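You operate a simulated robot arm through the tools that you are given. There is no shell and no other tool.

You are at the controls of a simulated robot arm. One attempt, no reset.

## Task
Measure the 28 mm cell's spacer, then fit it in the grey bracket.
Fine: stand the bracket's loose spacer in the 24 mm cell; leave the jaw open. Set down upright: spacer.

Only the result counts: the job must be done as asked and must still hold three seconds after the hand-in. Knocking over, shifting, dropping, spilling or breaking anything else fails it.

## Robot
A 7-joint arm with a two-finger parallel gripper, fixed in place. Base frame: the origin is at the foot of the arm, x ahead of it, y to its left, z up; the work surface is at about z = 860. Readings come in mm, degrees, newtons and seconds.
With the tool pointing down near the work surface it reaches from about 220 to 740 mm from the base axis. Its first joint turns from -166.0 to 166.0 degrees. Payload 1.57 kg.
The tool frame sits at the grasp point between the pads (the TCP): z along the fingers, y along the line on which they close. The tips reach 30 mm beyond it. The gripper opens to 110 mm. The fingers are 24 mm wide and 12 mm thick; the gripper's body (48 by 112 mm) begins 78 mm behind the TCP.
Orientation is that of the tool frame in the base frame, as a unit quaternion [x, y, z, w]. With the fingers straight down and closing along the base's y, the tool's x points along the base's -x, its y along +y and its z along -z.

## Interface
- The arm moves only by the tool servo_tool. Its argument "series" is text: rows parted by semicolons, each of 7 numbers parted by spaces: the shift along the base's x, y, z in mm, then the turn, a rotation vector about the base's x, y, z in degrees, then the gripper command, from -1 (shut) to 1 (fully open), values between in proportion. In form: dx dy dz rx ry rz jaw; .... A call has 1 to 20 rows; each row shifts and turns the commanded pose from where the row before left it. A row lasts 0.2 s, in which the tool goes at most 50 mm and 8.6 degrees; a call with a longer step from one row to the next is refused whole, and so is a gripper value outside its range. A pose out of reach is approached as far as the arm can. The call stops where the force on the tool passes 90 N (or 10 N more than at its start, if that is more) or the arm is blocked; 0.2 s more then pass. Each finger travels about 45 mm/s and halts on what it meets, pressing with about 40 N; the grip force reading is that of the motor and also rises with nothing between the fingers. The clock runs only during rows and for 0.2 s after the last one: add rows that do not move to give the fingers time. It gives the time, the measured TCP pose, the force on the tool (base axes), the opening and the grip force at its end, in the units of the frame above (readings bear some noise), with the torque about the TCP (base axes, N m) and any sound that the robot's microphone picked up.
- Cameras (640 x 400 px; columns grow to the right, rows downward): "scene" is fixed at [401.9, -499.8, 1419.8]; the picture's right is [1.00, 0.10, 0.00], its down [0.08, -0.84, -0.54] and it looks along [-0.05, 0.53, -0.84] (base axes); focal length 230 px, centre (320, 200). "wrist" rides on the gripper at [70, 16, -141] in the tool frame; the picture's right is [-0.23, 0.97, 0.00], its down [-0.86, -0.20, -0.48] and it looks along [-0.47, -0.11, 0.88] (tool axes); focal length 222 px, centre (320, 200). There is no depth. A picture from a camera that has moved, and an enlarged one, comes with that camera's place and axes in the base frame and with its lens.
- get_image(camera): a new picture of that camera. The clock stands still meanwhile.
- slide_trunk(by): slides the trunk up (or, below 0, down) by that many mm; the arm rides with it, the base frame stays. It gives what a move gives, with no picture.
- enlarge(camera, box): a new picture of the part [left, top, right, bottom] of that camera's present view, enlarged. The clock stands still meanwhile.
- job_done(): hands the job in; it is judged then, once.

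Places have to be worked out from the pictures, the camera data and where the tool is seen. Open the gripper and draw the arm clear of the work before you hand the job in, unless the task says otherwise.

The tools are called after "Call:" as name(argument=value, ...) on one line, values as JSON. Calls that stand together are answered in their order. servo_tool: Moves the arm, as the interface text tells. Its arguments: {"type":"object","properties":{"series":{"type":"string"}},"required":["series"]} The other tools are called the same way: slide_trunk (by) slides the trunk up or down; get_image (camera) takes a picture; enlarge (camera, box) takes an enlarged picture of a part of a camera's view; job_done () hands the job in.

At the start:

```text
time_s: 0.0
tcp_pos: [339.6, -272.5, 1177.5]
orientation: [0.0, 1.0, 0.0, 0.0]
contact_force: [0.2, -0.9, 0.4]
wrist_torque: [0.03, -0.02, 0.0]
finger_gap: 110.1
finger_force: 0.1
trunk travel left (down, up): [-525.0, 65.0]
```

scene: 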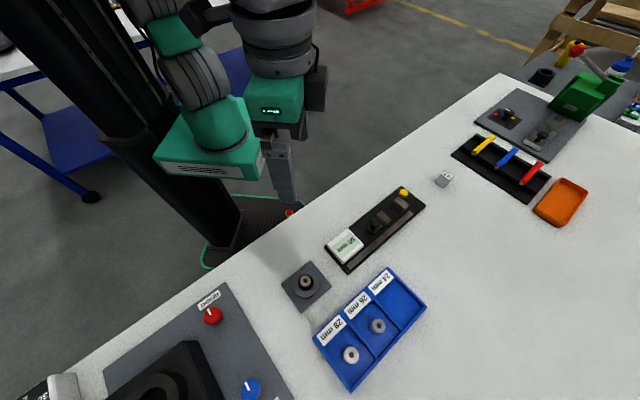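
wrist: 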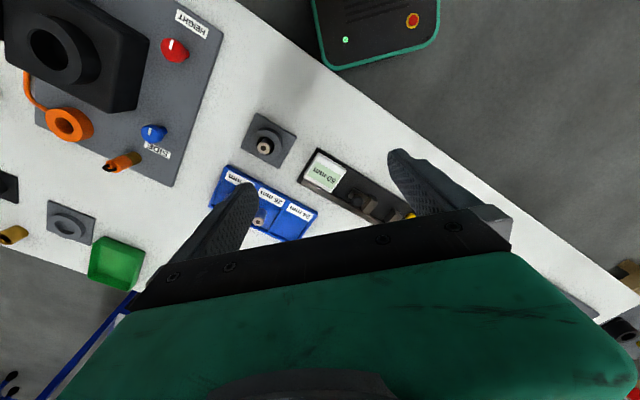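

The opening pictures show a blue tray with 28/26/24 mm cells, a small grey plate and a black gauge-like strip. I'll enlarge these areas before moving anything.

Call:
enlarge(camera="scene", box=[270, 170, 440, 276])

Call:
enlarge(camera="scene", box=[270, 250, 440, 396])

Call:
enlarge(camera="scene", box=[420, 60, 640, 240])

Call:
enlarge(camera="wrist", box=[200, 90, 430, 250])

Call:
enlarge(camera="wrist", box=[0, 0, 230, 300])

Call:
enlarge(camera="scene", box=[0, 270, 300, 400])

```text
3.76 times, centred on (355, 223) of scene
camera zoom: at [401.9, -499.8, 1419.8], right [1.0, 0.1, 0.0], down [0.08, -0.84, -0.54], along [-0.05, 0.53, -0.84], focal length 866 px, centre (188, 113)
```

zoom: 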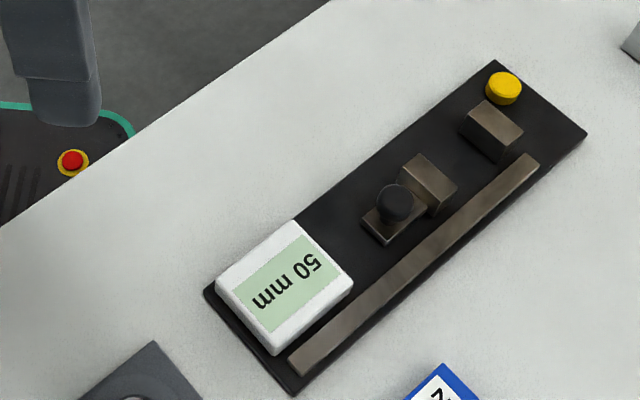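

```text
2.74 times, centred on (355, 323) of scene
camera zoom: at [401.9, -499.8, 1419.8], right [1.0, 0.1, 0.0], down [0.08, -0.84, -0.54], along [-0.05, 0.53, -0.84], focal length 630 px, centre (224, -137)
```

zoom: 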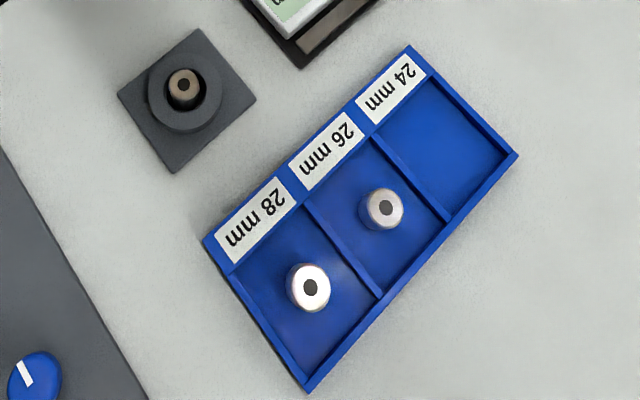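

```text
2.22 times, centred on (530, 150) of scene
camera zoom: at [401.9, -499.8, 1419.8], right [1.0, 0.1, 0.0], down [0.08, -0.84, -0.54], along [-0.05, 0.53, -0.84], focal length 511 px, centre (-147, 311)
```

zoom: 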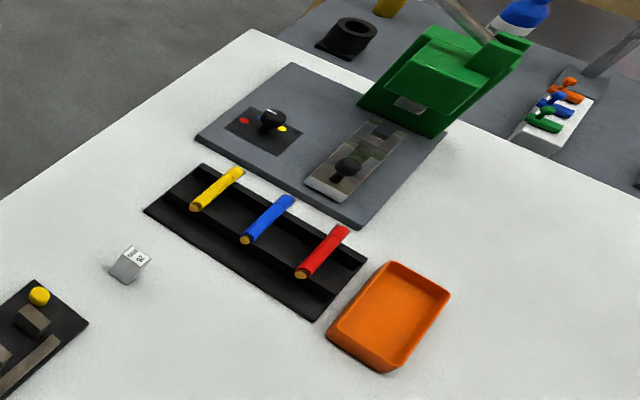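

```text
2.50 times, centred on (315, 170) of wrist
camera zoom: at [270.0, -255.3, 1318.7], right [0.23, 0.97, 0.0], down [0.86, -0.2, 0.48], along [0.47, -0.11, -0.88], focal length 555 px, centre (332, 275)
```

zoom: 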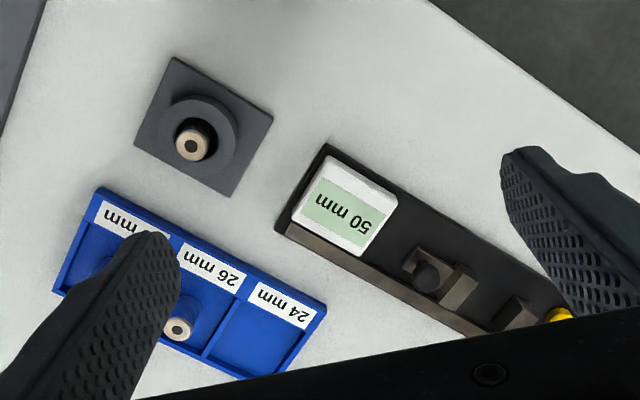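

```text
1.33 times, centred on (115, 150) of wrist
camera zoom: at [270.0, -255.3, 1318.7], right [0.23, 0.97, 0.0], down [0.86, -0.2, 0.48], along [0.47, -0.11, -0.88], focal length 296 px, centre (593, 267)
```

zoom: 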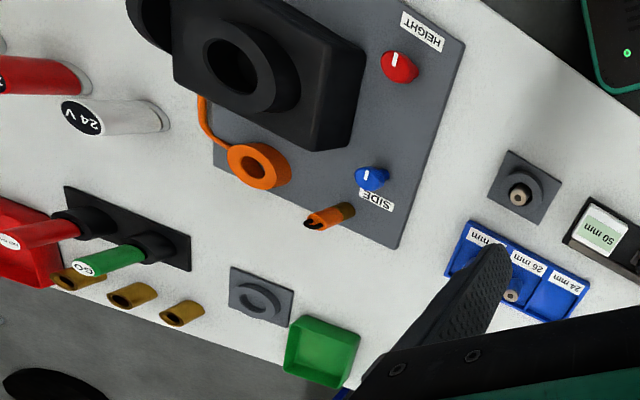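

```text
2.13 times, centred on (150, 335) of scene
camera zoom: at [401.9, -499.8, 1419.8], right [1.0, 0.1, 0.0], down [0.08, -0.84, -0.54], along [-0.05, 0.53, -0.84], focal length 491 px, centre (683, -88)
```

zoom: 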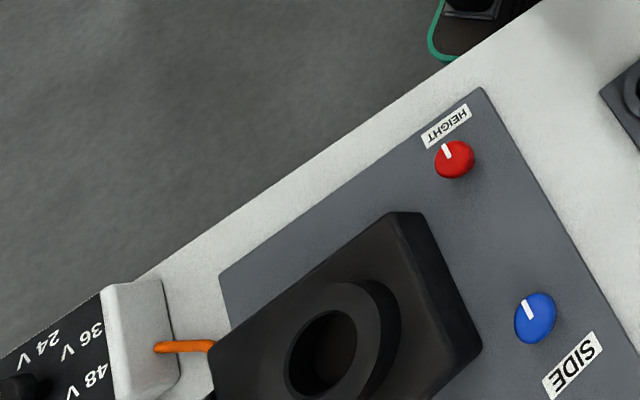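

The gauge strip has a 50 mm display, a sliding jaw with a black knob, a fixed jaw and a yellow button. I judge the bracket to be near (356,-385), the tray cells near (464,-510) to (571,-390), and the gauge near (524,-226). I'm moving the wrist camera over the bracket and tray for a closer look.

Call:
servo_tool(series="22 -32 -19 0 0 0 1;22 -32 -19 0 0 0 1;22 -32 -19 0 0 0 1;22 -32 -19 0 0 0 1;0 0 0 0 0 0 1")

Call:
get_image(camera="wrist")

Call:
get_image(camera="scene")

```text
time_s: 1.2
tcp_pos: [429.9, -402.8, 1098.6]
orientation: [0.001, 1.0, -0.002, 0.0]
contact_force: [-0.2, 0.0, -0.4]
wrist_torque: [0.0, 0.02, 0.0]
finger_gap: 110.0
finger_force: 0.0
trunk travel left (down, up): [-525.0, 65.0]
```

```text
taken
camera wrist: at [360.2, -384.2, 1240.0], right [0.23, 0.97, 0.0], down [0.86, -0.2, 0.48], along [0.47, -0.11, -0.88], focal length 222 px, centre (320, 200)
```

wrist: 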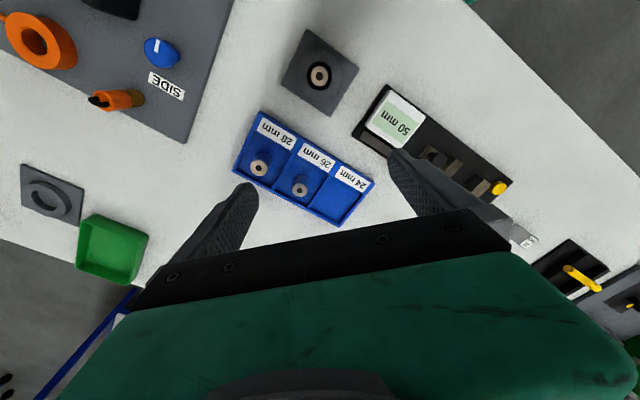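

```text
taken
```

scene: 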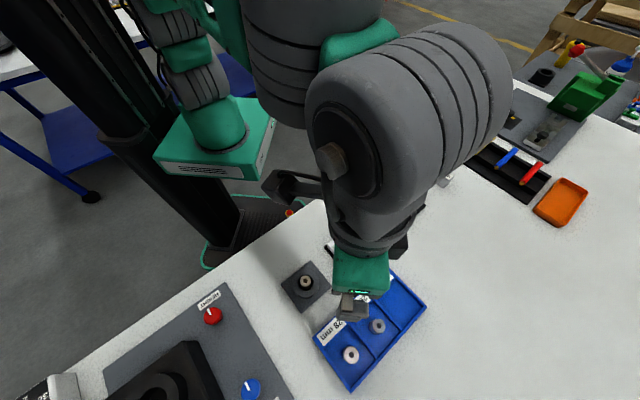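

The tray, bracket and gauge are now all in the wrist view. I'll enlarge it to measure where they are.

Call:
enlarge(camera="wrist", box=[220, 20, 380, 120])

Call:
enlarge(camera="wrist", box=[220, 100, 380, 240])

Call:
enlarge(camera="wrist", box=[340, 70, 520, 210])

```text
4.00 times, centred on (300, 70) of wrist
camera zoom: at [360.2, -384.2, 1240.0], right [0.23, 0.97, 0.0], down [0.86, -0.2, 0.48], along [0.47, -0.11, -0.88], focal length 888 px, centre (400, 720)
```

zoom: 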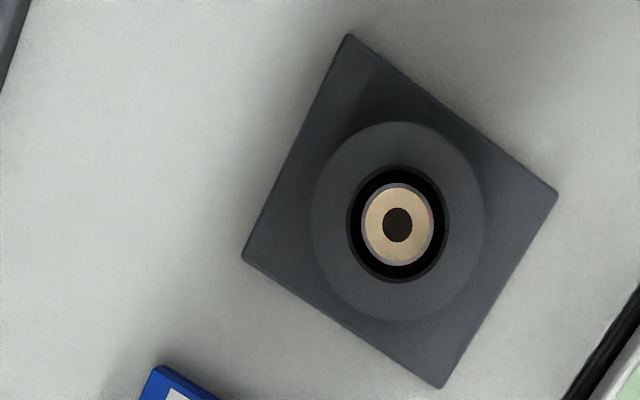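

```text
2.86 times, centred on (300, 170) of wrist
camera zoom: at [360.2, -384.2, 1240.0], right [0.23, 0.97, 0.0], down [0.86, -0.2, 0.48], along [0.47, -0.11, -0.88], focal length 635 px, centre (377, 286)
```

zoom: 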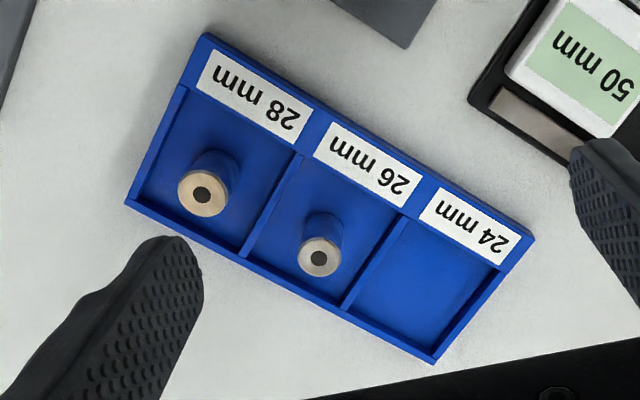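

```text
2.86 times, centred on (430, 140) of wrist
camera zoom: at [360.2, -384.2, 1240.0], right [0.23, 0.97, 0.0], down [0.86, -0.2, 0.48], along [0.47, -0.11, -0.88], focal length 635 px, centre (6, 371)
```

zoom: 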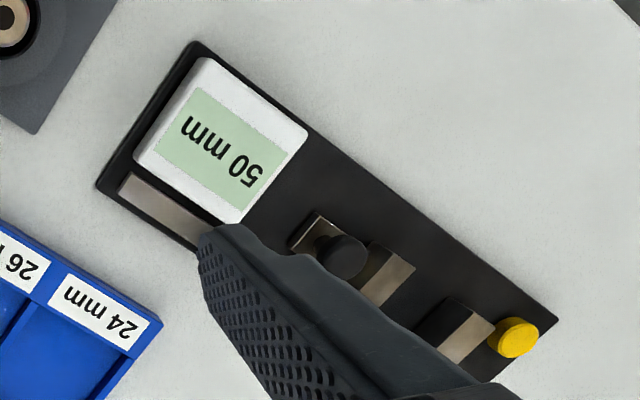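

Bracket spacer centre works out at about (357,-385), the tray is turned about 45°, and the 28 spacer is near (462,-509) with its top near z 898. Next I'm moving the camera over the gauge.

Call:
servo_tool(series="33 32 -8 0 0 0 1;33 32 -8 0 0 0 1;33 32 -8 0 0 0 1;33 32 -8 0 0 0 1;33 32 -8 0 0 0 1;0 0 0 0 0 0 1")

Call:
get_image(camera="wrist")

Call:
enlarge(camera="wrist", box=[210, 20, 430, 170])

Call:
enlarge(camera="scene", box=[270, 250, 350, 320])

Call:
enlarge(camera="scene", box=[310, 260, 430, 396])

```text
time_s: 2.6
tcp_pos: [592.7, -242.0, 1060.6]
orientation: [0.0, 1.0, -0.001, 0.0]
contact_force: [-0.2, 0.7, 1.2]
wrist_torque: [-0.03, 0.0, -0.03]
finger_gap: 109.8
finger_force: 0.1
trunk travel left (down, up): [-525.0, 65.0]
```

```text
taken
camera wrist: at [522.9, -223.7, 1201.5], right [0.23, 0.97, 0.0], down [0.86, -0.2, 0.48], along [0.47, -0.11, -0.88], focal length 222 px, centre (320, 200)
```

wrist: 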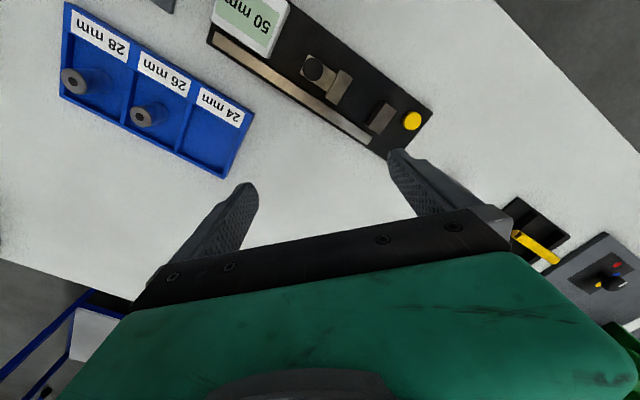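

```text
2.67 times, centred on (320, 95) of wrist
camera zoom: at [522.9, -223.7, 1201.5], right [0.23, 0.97, 0.0], down [0.86, -0.2, 0.48], along [0.47, -0.11, -0.88], focal length 592 px, centre (320, 480)
```

zoom: 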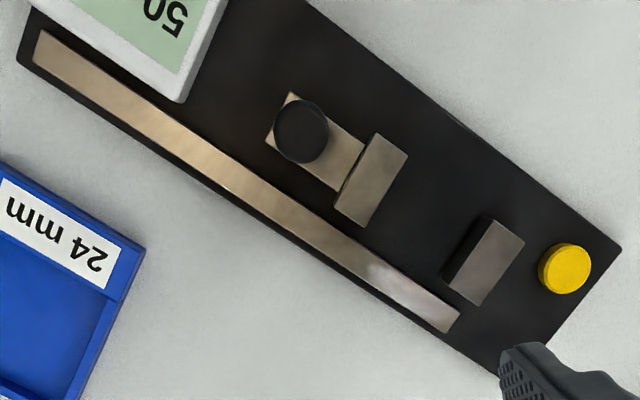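

```text
5.71 times, centred on (310, 285) of scene
camera zoom: at [401.9, -499.8, 1419.8], right [1.0, 0.1, 0.0], down [0.08, -0.84, -0.54], along [-0.05, 0.53, -0.84], focal length 1314 px, centre (377, -286)
```

zoom: 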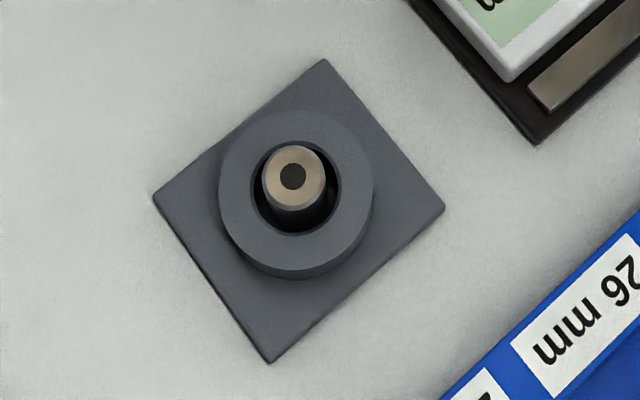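

```text
2.94 times, centred on (370, 328) of scene
camera zoom: at [401.9, -499.8, 1419.8], right [1.0, 0.1, 0.0], down [0.08, -0.84, -0.54], along [-0.05, 0.53, -0.84], focal length 676 px, centre (173, -176)
```

zoom: 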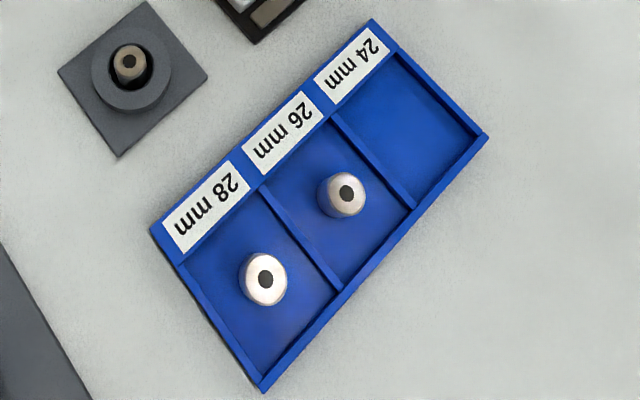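

The gauge axis runs at 45° along (0.71,0.71), with the sliding jaw at (538,-203), fixed jaw at (588,-153), knob at (512,-230) and rail top near z 878. The bracket's loose spacer has its top near z 903 and the boss top is near 884. I'll yaw 45° and go above the bracket.

Call:
servo_tool(series="-33.6 -20.4 -8.6 0 0 6.43 1;-33.6 -20.4 -8.6 0 0 6.43 1;-33.6 -20.4 -8.6 0 0 6.43 1;-33.6 -20.4 -8.6 0 0 6.43 1;-33.6 -20.4 -8.6 0 0 6.43 1;-33.6 -20.4 -8.6 0 0 6.43 1;-33.8 -20.2 -9 0 0 6.42 1;0 0 0 0 0 0 0.2;0 0 0 0 0 0 0.2;0 0 0 0 0 0 0.2")

Call:
get_image(camera="wrist")

Call:
get_image(camera="scene")

```text
time_s: 4.8
tcp_pos: [358.7, -382.0, 1000.2]
orientation: [-0.383, 0.924, 0.0, 0.0]
contact_force: [1.0, 0.1, 0.6]
wrist_torque: [0.02, 0.02, -0.01]
finger_gap: 65.8
finger_force: 0.1
trunk travel left (down, up): [-525.0, 65.0]
```

```text
taken
camera wrist: at [298.3, -419.9, 1141.9], right [-0.53, 0.85, 0.0], down [0.75, 0.46, 0.48], along [0.41, 0.25, -0.88], focal length 222 px, centre (320, 200)
```

wrist: 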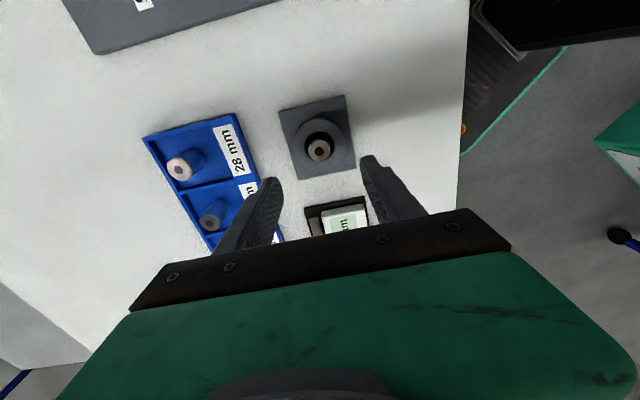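

```text
taken
```

scene: 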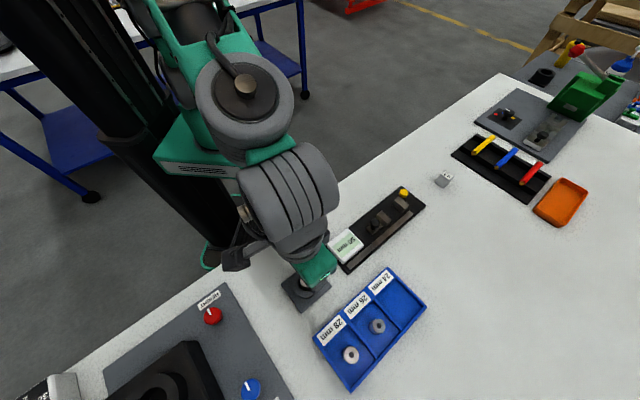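

The readings carry some noise, so I'll hold still for a fresh reading. I'll also enlarge the bracket to refine the spacer's place.

Call:
servo_tool(series="0 0 0 0 0 0 0.2;0 0 0 0 0 0 0.2")

Call:
enlarge(camera="wrist", box=[260, 85, 380, 195])

Call:
enlarge(camera="wrist", box=[130, 100, 290, 260])

```text
time_s: 5.4
tcp_pos: [358.6, -382.1, 1001.9]
orientation: [-0.383, 0.924, 0.0, -0.001]
contact_force: [-0.1, 0.3, 0.3]
wrist_torque: [-0.02, 0.0, 0.03]
finger_gap: 66.2
finger_force: 0.1
trunk travel left (down, up): [-525.0, 65.0]
```

```text
3.64 times, centred on (320, 140) of wrist
camera zoom: at [298.4, -419.9, 1141.9], right [-0.53, 0.85, 0.0], down [0.75, 0.46, 0.48], along [0.41, 0.25, -0.88], focal length 808 px, centre (320, 418)
```

zoom: 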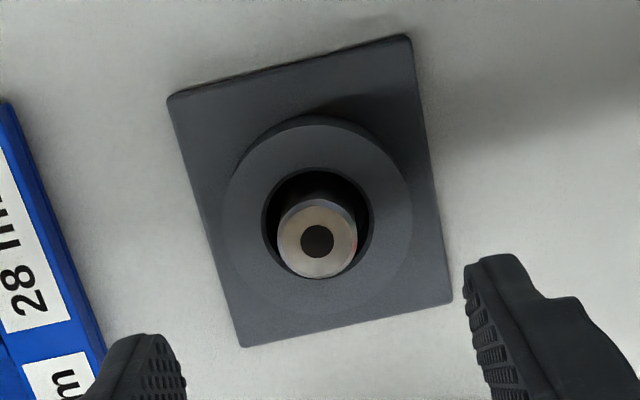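

```text
2.50 times, centred on (210, 180) of wrist
camera zoom: at [298.4, -419.9, 1141.9], right [-0.53, 0.85, 0.0], down [0.75, 0.46, 0.48], along [0.41, 0.25, -0.88], focal length 555 px, centre (595, 250)
```

zoom: 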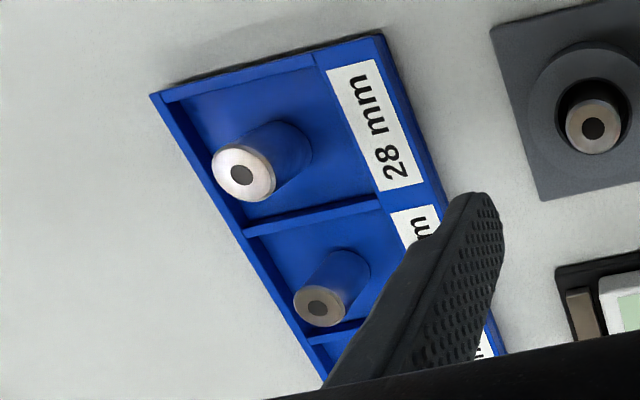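

The spacer refines to about (357.8,-384.4) with its top at z 903. I'll correct sideways, then descend so the tips stop just above the boss at z 888.

Call:
servo_tool(series="-0.4 -1.1 -28 0 0 0 0.2;-0.4 -1.1 -28 0 0 0 0.2;0 0 -20 0 0 0 0.2;0 0 -6 0 0 0 0.2;0 0 0 0 0 0 0.2")

Call:
get_image(camera="wrist")

Call:
enlarge(camera="scene", box=[260, 230, 380, 320])

```text
time_s: 6.6
tcp_pos: [357.8, -385.2, 919.9]
orientation: [-0.382, 0.924, -0.001, 0.001]
contact_force: [-0.3, 0.0, -0.5]
wrist_torque: [-0.02, -0.01, -0.02]
finger_gap: 66.1
finger_force: 0.0
trunk travel left (down, up): [-525.0, 65.0]
```

```text
taken
camera wrist: at [296.7, -422.6, 1060.3], right [-0.53, 0.85, 0.0], down [0.75, 0.46, 0.48], along [0.41, 0.25, -0.88], focal length 222 px, centre (320, 200)
```

wrist: 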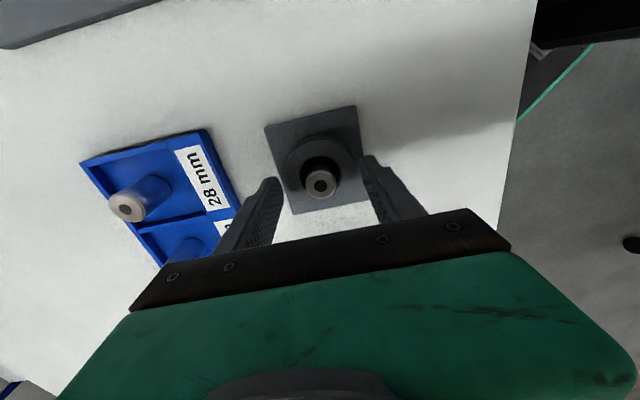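

```text
4.44 times, centred on (320, 275) of scene
camera zoom: at [401.9, -499.8, 1419.8], right [1.0, 0.1, 0.0], down [0.08, -0.84, -0.54], along [-0.05, 0.53, -0.84], focal length 1022 px, centre (320, -133)
```

zoom: 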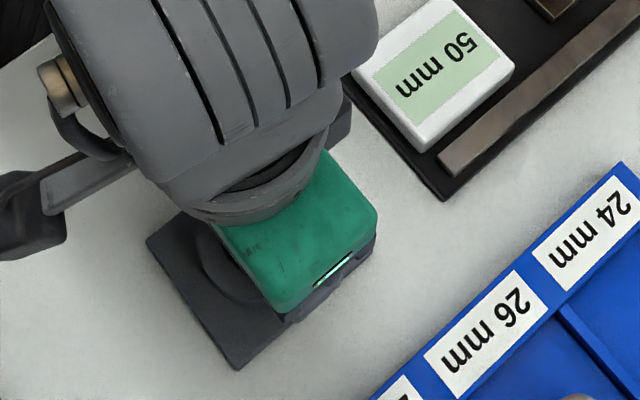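

The spacer top sits at the expected pixel for the grasp axis, so it's centred. I'll lower a hair and close the jaw on it.

Call:
servo_tool(series="0 0 -1.5 0 0 0 0.2;0 0 0 0 0 0 -0.3;0 0 0 0 0 0 -0.5;0 0 0 0 0 0 -0.6;0 0 0 0 0 0 -0.7;0 0 0 0 0 0 -0.8;0 0 0 0 0 0 -0.8")

Call:
get_image(camera="wrist")

```text
time_s: 8.2
tcp_pos: [356.6, -384.8, 918.4]
orientation: [-0.383, 0.924, 0.0, 0.001]
contact_force: [-1.1, 1.4, -0.7]
wrist_torque: [0.02, 0.07, 0.04]
finger_gap: 55.1
finger_force: 44.8
trunk travel left (down, up): [-525.0, 65.0]
```

```text
taken
camera wrist: at [296.0, -422.4, 1059.2], right [-0.53, 0.85, 0.0], down [0.75, 0.46, 0.48], along [0.41, 0.25, -0.88], focal length 222 px, centre (320, 200)
```

wrist: 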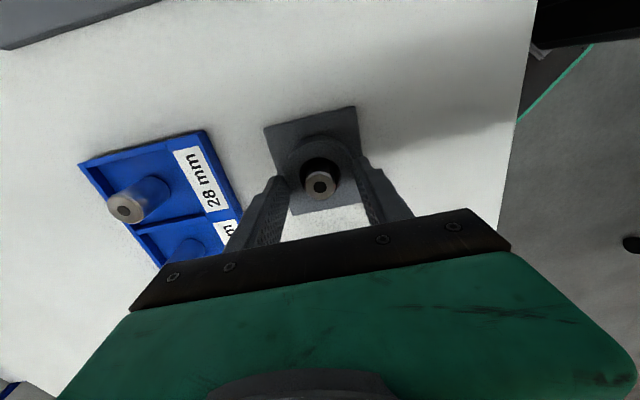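

The jaw halted at 55 mm, which matches the chord of the 60 mm boss, so the boss top must be slightly above the tips. I'll reopen, raise 6 mm and close again.

Call:
servo_tool(series="0 0 0 0 0 0 0.2;0 0 0 0 0 0 0.2;0 0 0 0 0 0 0.2;0 0 3 0 0 0 0.2;0 0 3 0 0 0 0.2;0 0 0 0 0 0 -0.1;0 0 0 0 0 0 -0.2;0 0 0 0 0 0 -0.3")

Call:
enlarge(camera="wrist", box=[230, 90, 420, 250])

```text
time_s: 10.0
tcp_pos: [357.7, -385.8, 922.7]
orientation: [-0.383, 0.924, 0.0, 0.0]
contact_force: [-0.8, -0.7, 1.0]
wrist_torque: [0.01, 0.0, 0.0]
finger_gap: 38.5
finger_force: 0.0
trunk travel left (down, up): [-525.0, 65.0]
```

```text
2.50 times, centred on (325, 170) of wrist
camera zoom: at [295.7, -422.7, 1064.8], right [-0.53, 0.85, 0.0], down [0.75, 0.46, 0.48], along [0.41, 0.25, -0.88], focal length 555 px, centre (308, 275)
```

zoom: 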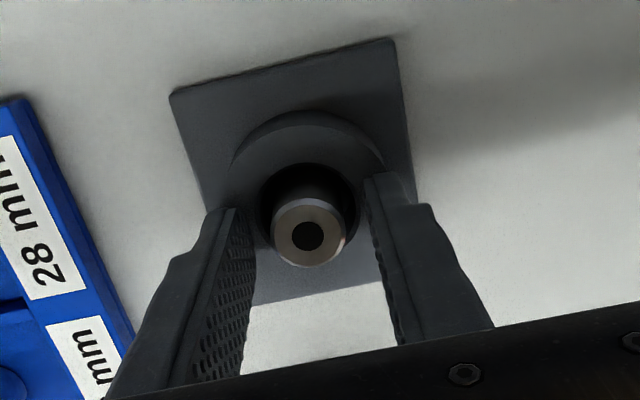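

Gap is 38.5 mm with no force, so the fingers are clear of the boss and on either side of the spacer. I'll continue closing onto it.

Call:
servo_tool(series="0 0 0 0 0 0 -0.4;0 0 0 0 0 0 -0.5;0 0 0 0 0 0 -0.6;0 0 0 0 0 0 -0.7;0 0 0 0 0 0 -0.7")

Call:
enlarge(camera="wrist", box=[230, 90, 420, 250])

```text
time_s: 11.2
tcp_pos: [357.8, -385.4, 925.7]
orientation: [-0.383, 0.924, 0.0, 0.0]
contact_force: [0.2, 0.4, -0.4]
wrist_torque: [0.03, 0.06, 0.0]
finger_gap: 22.5
finger_force: 35.1
trunk travel left (down, up): [-525.0, 65.0]
```

```text
2.50 times, centred on (325, 170) of wrist
camera zoom: at [295.8, -422.7, 1064.9], right [-0.53, 0.85, 0.0], down [0.75, 0.46, 0.48], along [0.41, 0.25, -0.88], focal length 555 px, centre (308, 275)
```

zoom: 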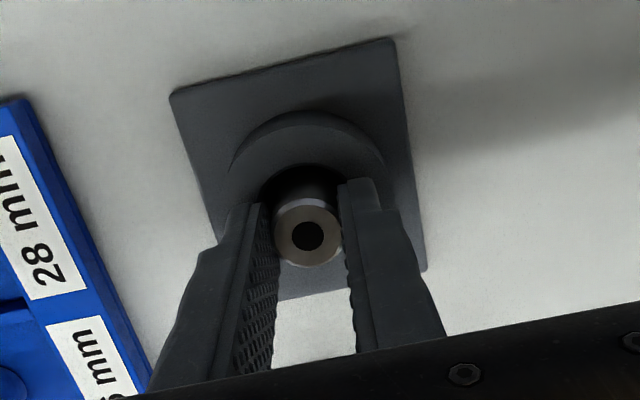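

Gripped at 22.5 mm with 35 N. I'm lifting straight up and checking.

Call:
servo_tool(series="0 0 10 0 0 0 -0.7;0 0 20 0 0 0 -0.7;0 0 25 0 0 0 -0.7;0 0 25 0 0 0 -0.7;0 0 0 0 0 0 -0.7")

Call:
enlarge(camera="wrist", box=[230, 50, 420, 250])

Call:
enlarge(camera="scene", box=[260, 230, 380, 320])

```text
time_s: 12.4
tcp_pos: [357.8, -385.2, 1004.1]
orientation: [-0.383, 0.924, 0.0, 0.0]
contact_force: [-0.1, 0.1, -0.6]
wrist_torque: [-0.01, 0.0, -0.03]
finger_gap: 22.6
finger_force: 35.1
trunk travel left (down, up): [-525.0, 65.0]
```

```text
2.00 times, centred on (325, 150) of wrist
camera zoom: at [295.8, -422.8, 1145.0], right [-0.53, 0.85, 0.0], down [0.75, 0.46, 0.48], along [0.41, 0.25, -0.88], focal length 444 px, centre (310, 300)
```

zoom: 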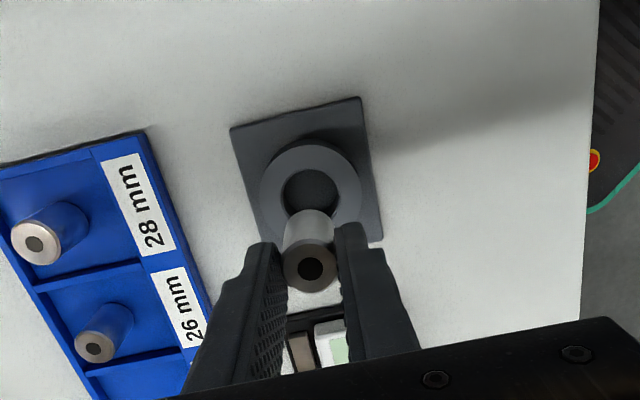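

```text
4.44 times, centred on (320, 275) of scene
camera zoom: at [401.9, -499.8, 1419.8], right [1.0, 0.1, 0.0], down [0.08, -0.84, -0.54], along [-0.05, 0.53, -0.84], focal length 1022 px, centre (320, -133)
```

zoom: 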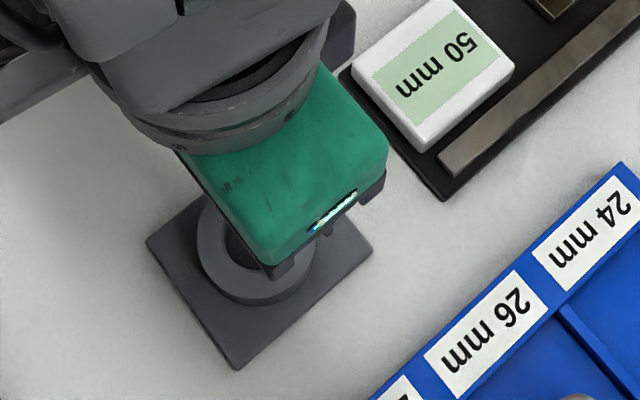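

The spacer came out cleanly and the bracket hasn't moved. I'll zoom in to measure how far it extends below the tips.

Call:
enlarge(camera="wrist", box=[280, 110, 360, 210])

Call:
enlarge(camera="wrist", box=[160, 110, 280, 240])

```text
4.00 times, centred on (320, 160) of wrist
camera zoom: at [295.8, -422.8, 1145.0], right [-0.53, 0.85, 0.0], down [0.75, 0.46, 0.48], along [0.41, 0.25, -0.88], focal length 888 px, centre (320, 360)
```

zoom: 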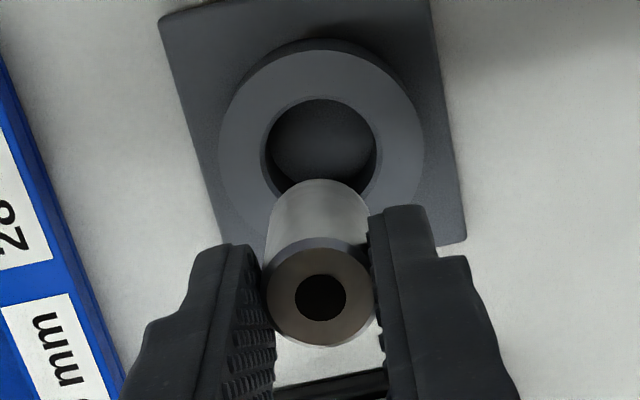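

```text
3.08 times, centred on (220, 175) of wrist
camera zoom: at [295.8, -422.8, 1145.0], right [-0.53, 0.85, 0.0], down [0.75, 0.46, 0.48], along [0.41, 0.25, -0.88], focal length 684 px, centre (628, 277)
```

zoom: 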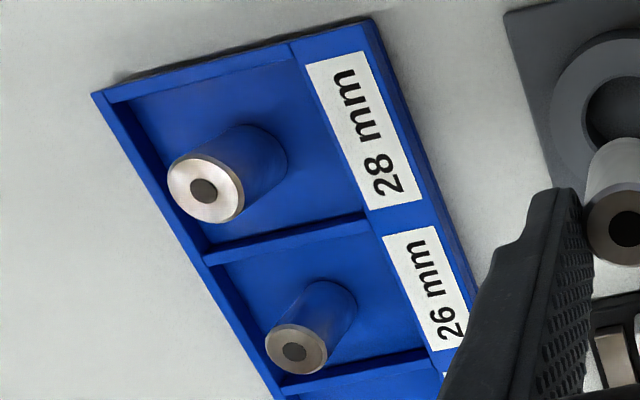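

The spacer is about 36 mm tall, with its bottom about 52 mm below the TCP. I'm carrying it above the 24 mm cell near (570,-404).

Call:
servo_tool(series="35 -3 0 0 0 0 -0.7;35 -3 0 0 0 0 -0.7;35 -3 0 0 0 0 -0.7;35 -3 0 0 0 0 -0.7;35 -3 0 0 0 0 -0.7;36 -3 0 0 0 0 -0.7;0 0 0 0 0 0 -0.7;0 0 0 0 0 0 -0.7")

Call:
get_image(camera="wrist")

Call:
get_image(camera="scene")

Call:
enlarge(camera="wrist", box=[200, 40, 440, 240])

```text
time_s: 14.2
tcp_pos: [569.1, -402.1, 1004.2]
orientation: [-0.383, 0.924, 0.0, 0.0]
contact_force: [-0.3, 0.0, -0.6]
wrist_torque: [0.02, 0.03, 0.07]
finger_gap: 22.3
finger_force: 34.7
trunk travel left (down, up): [-525.0, 65.0]
```

```text
taken
camera wrist: at [507.5, -438.6, 1145.2], right [-0.53, 0.85, 0.0], down [0.75, 0.46, 0.48], along [0.41, 0.25, -0.88], focal length 222 px, centre (320, 200)
```

wrist: 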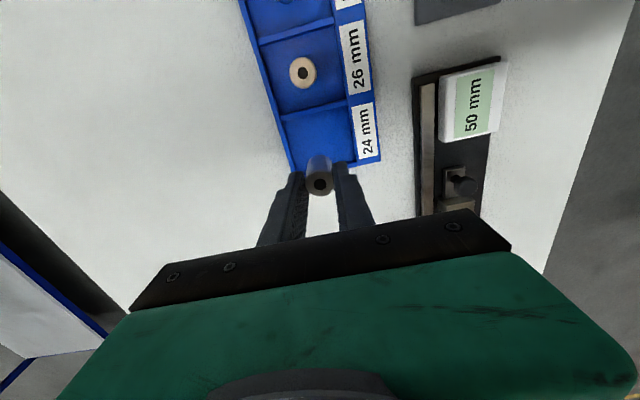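

```text
taken
```

scene: 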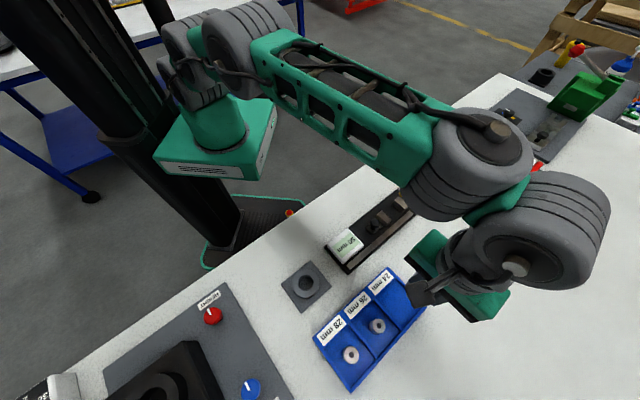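

```text
2.00 times, centred on (320, 140) of wrist
camera zoom: at [507.5, -438.6, 1145.2], right [-0.53, 0.85, 0.0], down [0.75, 0.46, 0.48], along [0.41, 0.25, -0.88], focal length 444 px, centre (320, 320)
```

zoom: 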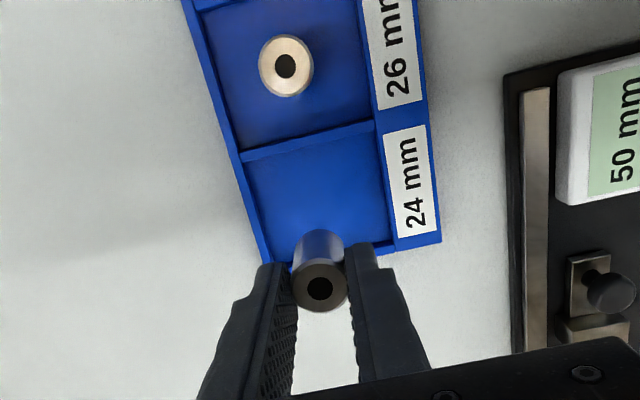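

The 24 mm cell centre computes to about (565.5,-401.8). I'm shifting 3 mm and descending to leave a few mm under the spacer.

Call:
servo_tool(series="-3.2 0 -10 0 0 0 -0.7;0 0 -25 0 0 0 -0.7;0 0 -25 0 0 0 -0.7;0 0 -12 0 0 0 -0.7;0 0 0 0 0 0 -0.7;0 0 0 0 0 0 -0.7")

Call:
enlarge(camera="wrist", box=[220, 80, 420, 240])

Call:
enlarge(camera="scene", box=[350, 220, 520, 340])

```text
time_s: 15.6
tcp_pos: [565.0, -401.5, 933.0]
orientation: [-0.382, 0.924, -0.001, 0.0]
contact_force: [-0.6, 0.4, -1.8]
wrist_torque: [-0.01, -0.04, 0.03]
finger_gap: 22.6
finger_force: 35.0
trunk travel left (down, up): [-525.0, 65.0]
```

```text
2.50 times, centred on (320, 160) of wrist
camera zoom: at [503.6, -439.1, 1073.2], right [-0.53, 0.85, 0.0], down [0.75, 0.46, 0.48], along [0.41, 0.25, -0.88], focal length 555 px, centre (320, 300)
```

zoom: 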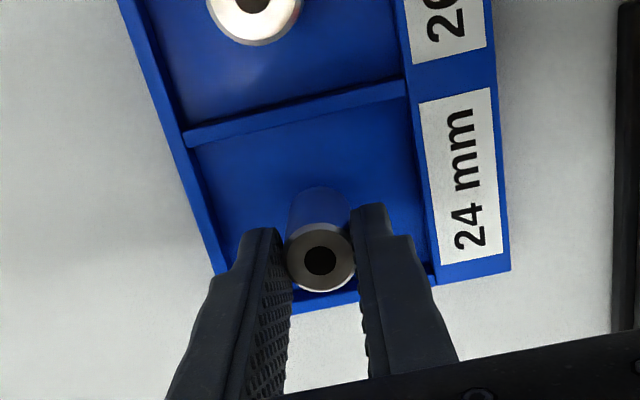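

```text
3.33 times, centred on (435, 280) of scene
camera zoom: at [401.9, -499.8, 1419.8], right [1.0, 0.1, 0.0], down [0.08, -0.84, -0.54], along [-0.05, 0.53, -0.84], focal length 766 px, centre (-63, -67)
```

zoom: 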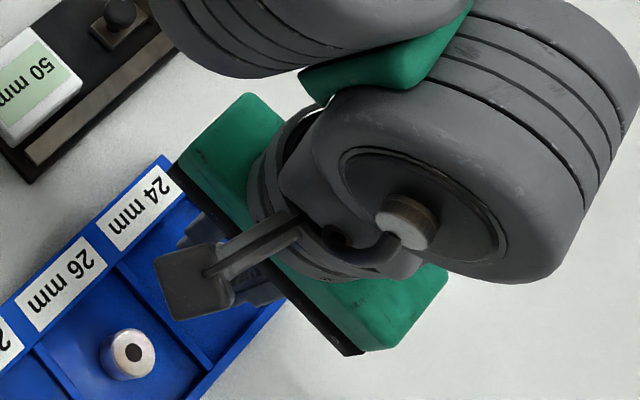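

The spacer is inside the cell and well centred. I'm lowering gently to find contact.

Call:
servo_tool(series="0 0 -3 0 0 0 -0.7;0 0 -3 0 0 0 -0.7;0 0 -2 0 0 0 -0.7;0 0 -2 0 0 0 -0.7;0 0 0 0 0 0 -0.7")

```text
time_s: 16.8
tcp_pos: [565.8, -402.3, 922.7]
orientation: [-0.383, 0.924, -0.001, 0.001]
contact_force: [-0.9, -0.2, 1.4]
wrist_torque: [0.06, 0.04, 0.02]
finger_gap: 22.3
finger_force: 34.8
trunk travel left (down, up): [-525.0, 65.0]
```

No contact yet at z 922.7. I'm continuing in small steps.

Call:
servo_tool(series="0 0 -1 0 0 0 -0.7;0 0 -1 0 0 0 -0.7;0 0 0 0 0 0 -0.7")

Call:
servo_tool(series="0 0 -1 0 0 0 -0.7;0 0 -1 0 0 0 -0.7;0 0 0 0 0 0 -0.7")

```text
time_s: 17.6
tcp_pos: [565.1, -402.5, 921.8]
orientation: [-0.383, 0.924, -0.002, 0.0]
contact_force: [0.9, -0.1, 9.3]
wrist_torque: [0.0, -0.01, 0.0]
finger_gap: 22.5
finger_force: 35.3
trunk travel left (down, up): [-525.0, 65.0]
```

```text
time_s: 18.4
tcp_pos: [564.5, -402.0, 920.2]
orientation: [-0.383, 0.924, -0.002, 0.0]
contact_force: [5.1, 0.2, 18.8]
wrist_torque: [0.11, -0.15, -0.03]
finger_gap: 22.4
finger_force: 35.4
trunk travel left (down, up): [-525.0, 65.0]
```

Contact is clear at about 19 N, so the spacer is on the cell floor. I'll back off about 1.5 mm, then open gently to about 45 mm and rise.

Call:
servo_tool(series="0 0 1.5 0 0 0 -0.7;0 0 0 0 0 0 -0.5;0 0 0 0 0 0 -0.4;0 0 0 0 0 0 -0.3;0 0 0 0 0 0 -0.18;0 0 0 0 0 0 -0.18;0 0 0 0 0 0 -0.18")

Call:
enlarge(camera="wrist", box=[220, 80, 420, 240])

```text
time_s: 20.0
tcp_pos: [564.6, -403.4, 919.6]
orientation: [-0.383, 0.924, 0.0, 0.0]
contact_force: [-0.4, 0.4, 0.4]
wrist_torque: [0.06, 0.0, 0.02]
finger_gap: 45.3
finger_force: 0.1
trunk travel left (down, up): [-525.0, 65.0]
```

```text
2.50 times, centred on (320, 160) of wrist
camera zoom: at [503.6, -439.9, 1060.5], right [-0.53, 0.85, 0.0], down [0.75, 0.46, 0.48], along [0.41, 0.25, -0.88], focal length 555 px, centre (320, 300)
```

zoom: 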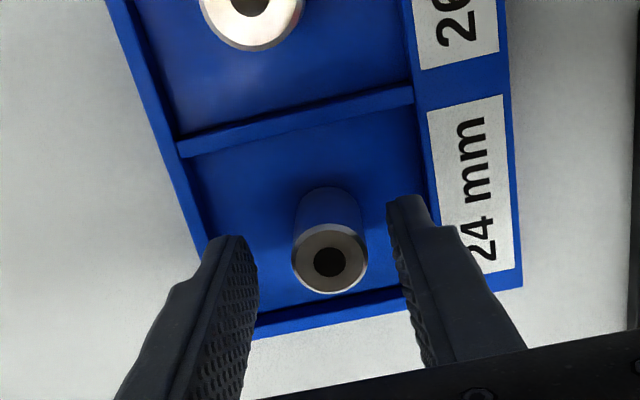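

It stands upright and free. I'm rising straight up, then moving over the 28 mm cell's spacer near (462,-509).

Call:
servo_tool(series="0 0 15 0 0 0 -0.18;0 0 25 0 0 0 -0.18;0 0 40 0 0 0 0;-20 -20 0 0 0 0 0.05;-28 -30 0 0 0 0 0.05;-28 -30 0 0 0 0 0.05;-27 -26 0 0 0 0 0.05;0 0 0 0 0 0 0.05;0 0 0 0 0 0 0.05")

Call:
get_image(camera="wrist")

Call:
enlarge(camera="wrist", box=[220, 80, 420, 240])

Call:
enlarge(camera="scene", box=[280, 240, 440, 400])

```text
time_s: 22.0
tcp_pos: [464.1, -510.8, 999.3]
orientation: [-0.383, 0.924, 0.0, 0.0]
contact_force: [-0.5, -0.2, 0.4]
wrist_torque: [-0.03, -0.01, -0.02]
finger_gap: 57.9
finger_force: 0.1
trunk travel left (down, up): [-525.0, 65.0]
```

```text
taken
camera wrist: at [402.0, -547.4, 1140.4], right [-0.53, 0.85, 0.0], down [0.75, 0.46, 0.48], along [0.41, 0.25, -0.88], focal length 222 px, centre (320, 200)
```

wrist: 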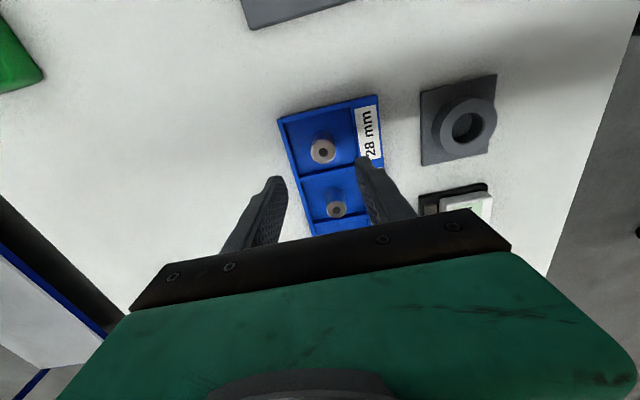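

```text
2.50 times, centred on (320, 160) of wrist
camera zoom: at [402.0, -547.4, 1140.4], right [-0.53, 0.85, 0.0], down [0.75, 0.46, 0.48], along [0.41, 0.25, -0.88], focal length 555 px, centre (320, 300)
```

zoom: 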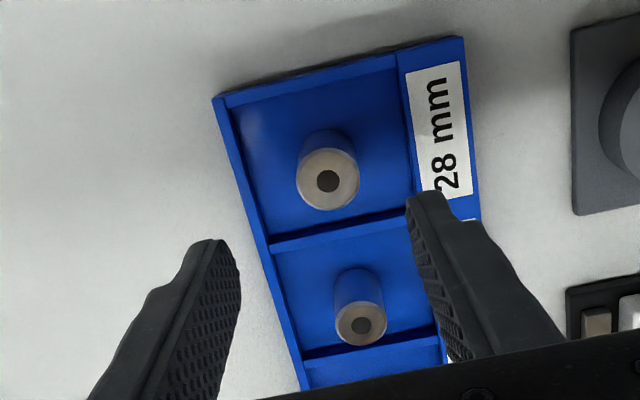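

```text
2.50 times, centred on (360, 320) of scene
camera zoom: at [401.9, -499.8, 1419.8], right [1.0, 0.1, 0.0], down [0.08, -0.84, -0.54], along [-0.05, 0.53, -0.84], focal length 575 px, centre (220, -100)
```

zoom: 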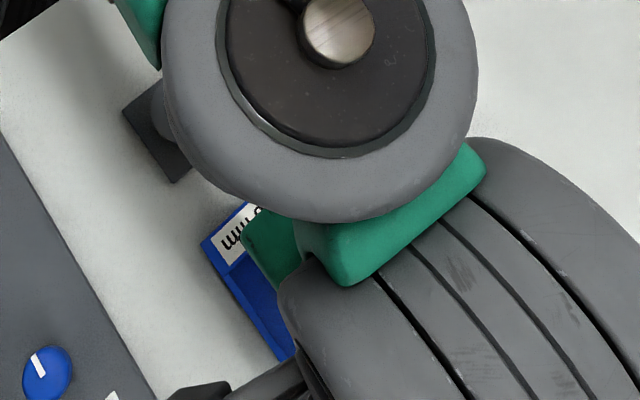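

The 28 mm spacer sits (-3.1,+1.6) mm from the grasp axis by pixel comparison. I'm correcting and descending to the same grip height, z about 923.

Call:
servo_tool(series="-3.1 1.6 -15 0 0 0 0.05;0 0 -30 0 0 0 0.05;0 0 -25 0 0 0 0.05;0 0 -6 0 0 0 0.05;0 0 0 0 0 0 0.05;0 0 0 0 0 0 0.05")

Call:
enlarge(camera="wrist", box=[220, 80, 420, 240])

```text
time_s: 23.4
tcp_pos: [459.9, -509.3, 923.2]
orientation: [-0.383, 0.924, -0.001, 0.0]
contact_force: [0.5, 0.2, 0.2]
wrist_torque: [-0.03, 0.01, -0.02]
finger_gap: 57.7
finger_force: 0.1
trunk travel left (down, up): [-525.0, 65.0]
```

```text
2.50 times, centred on (320, 160) of wrist
camera zoom: at [398.2, -544.6, 1063.7], right [-0.53, 0.85, 0.0], down [0.75, 0.46, 0.48], along [0.41, 0.25, -0.88], focal length 555 px, centre (320, 300)
```

zoom: 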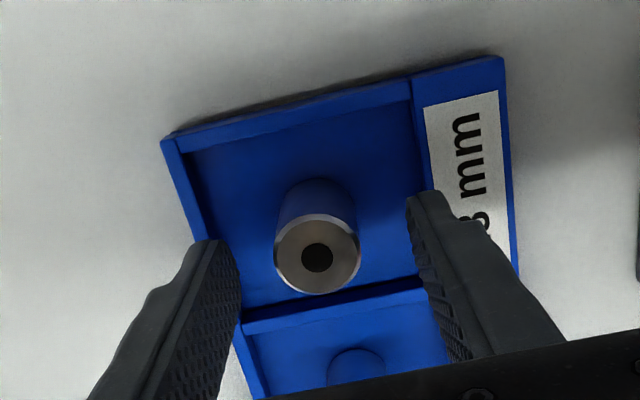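

Well centred, only about 1.5 mm off along the closing axis. I'm correcting that and closing.

Call:
servo_tool(series="0.8 -1.3 0 0 0 0 0;0 0 0 0 0 0 -0.15;0 0 0 0 0 0 -0.3;0 0 0 0 0 0 -0.45;0 0 0 0 0 0 -0.6;0 0 0 0 0 0 -0.6;0 0 0 0 0 0 -0.6")

Call:
enlarge(camera="wrist", box=[220, 80, 420, 240])

```text
time_s: 25.0
tcp_pos: [459.6, -508.5, 922.8]
orientation: [-0.383, 0.924, 0.0, 0.0]
contact_force: [0.6, -0.4, 0.2]
wrist_torque: [-0.04, -0.06, -0.01]
finger_gap: 26.3
finger_force: 37.0
trunk travel left (down, up): [-525.0, 65.0]
```

```text
2.50 times, centred on (320, 160) of wrist
camera zoom: at [399.0, -545.7, 1063.7], right [-0.53, 0.85, 0.0], down [0.75, 0.46, 0.48], along [0.41, 0.25, -0.88], focal length 555 px, centre (320, 300)
```

zoom: 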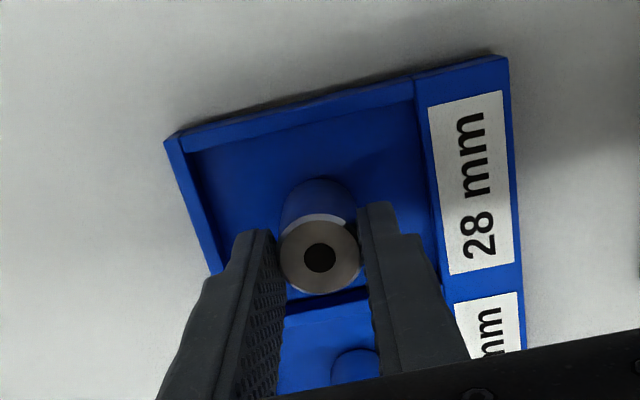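

Gripped at 26.3 mm, and I'm lifting it. Then I'll carry it over the gauge near the gap centre (563,-178), staying high.

Call:
servo_tool(series="0 0 15 0 0 0 -0.6;0 0 30 0 0 0 -0.6;0 0 45 0 0 0 -0.6;12.9 41.3 0 0 0 0 -0.6;12.9 41.3 0 0 0 0 -0.6;12.9 41.3 0 0 0 0 -0.6;12.9 41.3 0 0 0 0 -0.6;12.9 41.3 0 0 0 0 -0.6;12.9 41.3 0 0 0 0 -0.6;12.9 41.3 0 0 0 0 -0.6;12.9 41.3 0 0 0 0 -0.6;0 0 0 0 0 0 -0.6;0 0 0 0 0 0 -0.6")

Call:
get_image(camera="wrist")

Call:
enlarge(camera="wrist", box=[220, 40, 420, 240])

Call:
get_image(camera="scene")

```text
time_s: 27.8
tcp_pos: [563.5, -180.2, 1012.9]
orientation: [-0.383, 0.924, 0.0, 0.0]
contact_force: [0.8, -0.6, -0.7]
wrist_torque: [0.01, 0.01, 0.04]
finger_gap: 26.3
finger_force: 37.7
trunk travel left (down, up): [-525.0, 65.0]
```

```text
taken
camera wrist: at [502.2, -217.3, 1154.1], right [-0.53, 0.85, 0.0], down [0.75, 0.46, 0.48], along [0.41, 0.25, -0.88], focal length 222 px, centre (320, 200)
```

wrist: 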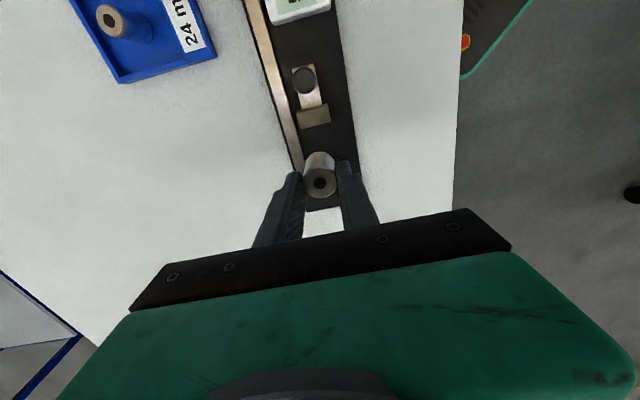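

```text
2.00 times, centred on (320, 140) of wrist
camera zoom: at [502.2, -217.3, 1154.1], right [-0.53, 0.85, 0.0], down [0.75, 0.46, 0.48], along [0.41, 0.25, -0.88], focal length 444 px, centre (320, 320)
```

zoom: 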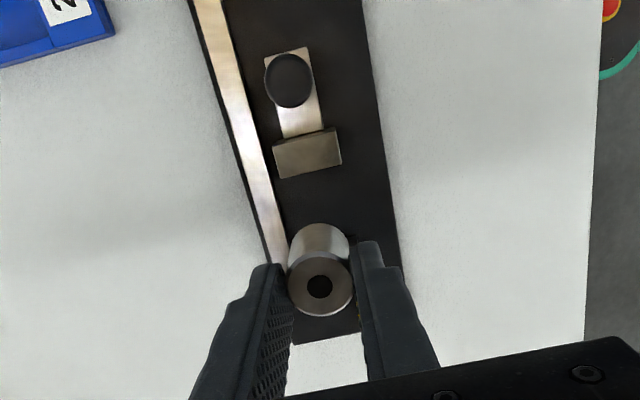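

```text
taken
```

scene: 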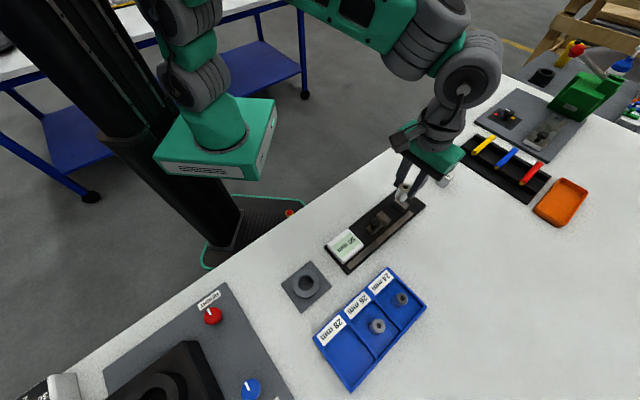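

I'm right over the gap between the jaws (gap about u 245.5 to 296, jaws centred at p 524). I'll shift 3 mm towards the fixed jaw and descend partway.

Call:
servo_tool(series="2 2 -20 0 0 0 -0.6;0 0 -30 0 0 0 -0.6;0 0 -20 0 0 0 -0.6;0 0 -8 0 0 0 -0.6;0 0 0 0 0 0 -0.6")

Call:
enlarge(camera="wrist", box=[220, 40, 420, 240])

Call:
enlarge(camera="scene", box=[330, 150, 450, 260])

```text
time_s: 29.0
tcp_pos: [563.7, -177.1, 934.6]
orientation: [-0.383, 0.924, -0.001, 0.0]
contact_force: [1.3, 0.2, 0.1]
wrist_torque: [0.02, -0.01, -0.02]
finger_gap: 26.3
finger_force: 37.2
trunk travel left (down, up): [-525.0, 65.0]
```

```text
2.00 times, centred on (320, 140) of wrist
camera zoom: at [502.9, -214.4, 1075.7], right [-0.53, 0.85, 0.0], down [0.75, 0.46, 0.48], along [0.41, 0.25, -0.88], focal length 444 px, centre (320, 320)
```

zoom: 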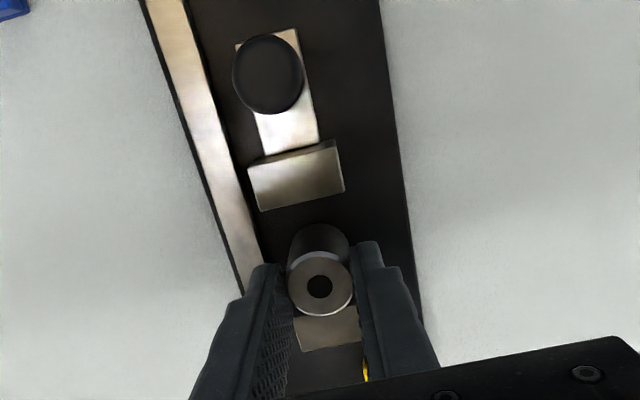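

```text
3.64 times, centred on (390, 205) of scene
camera zoom: at [401.9, -499.8, 1419.8], right [1.0, 0.1, 0.0], down [0.08, -0.84, -0.54], along [-0.05, 0.53, -0.84], focal length 836 px, centre (66, 182)
```

zoom: 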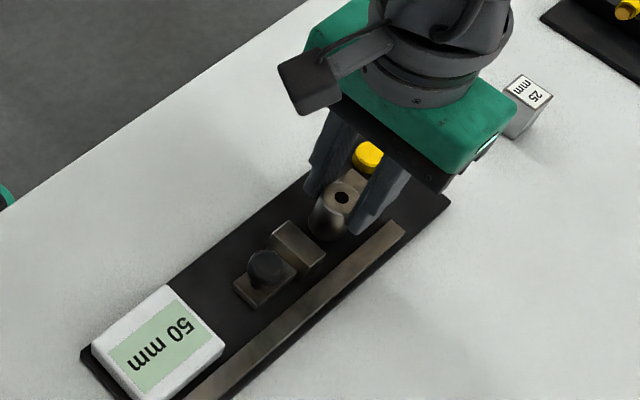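

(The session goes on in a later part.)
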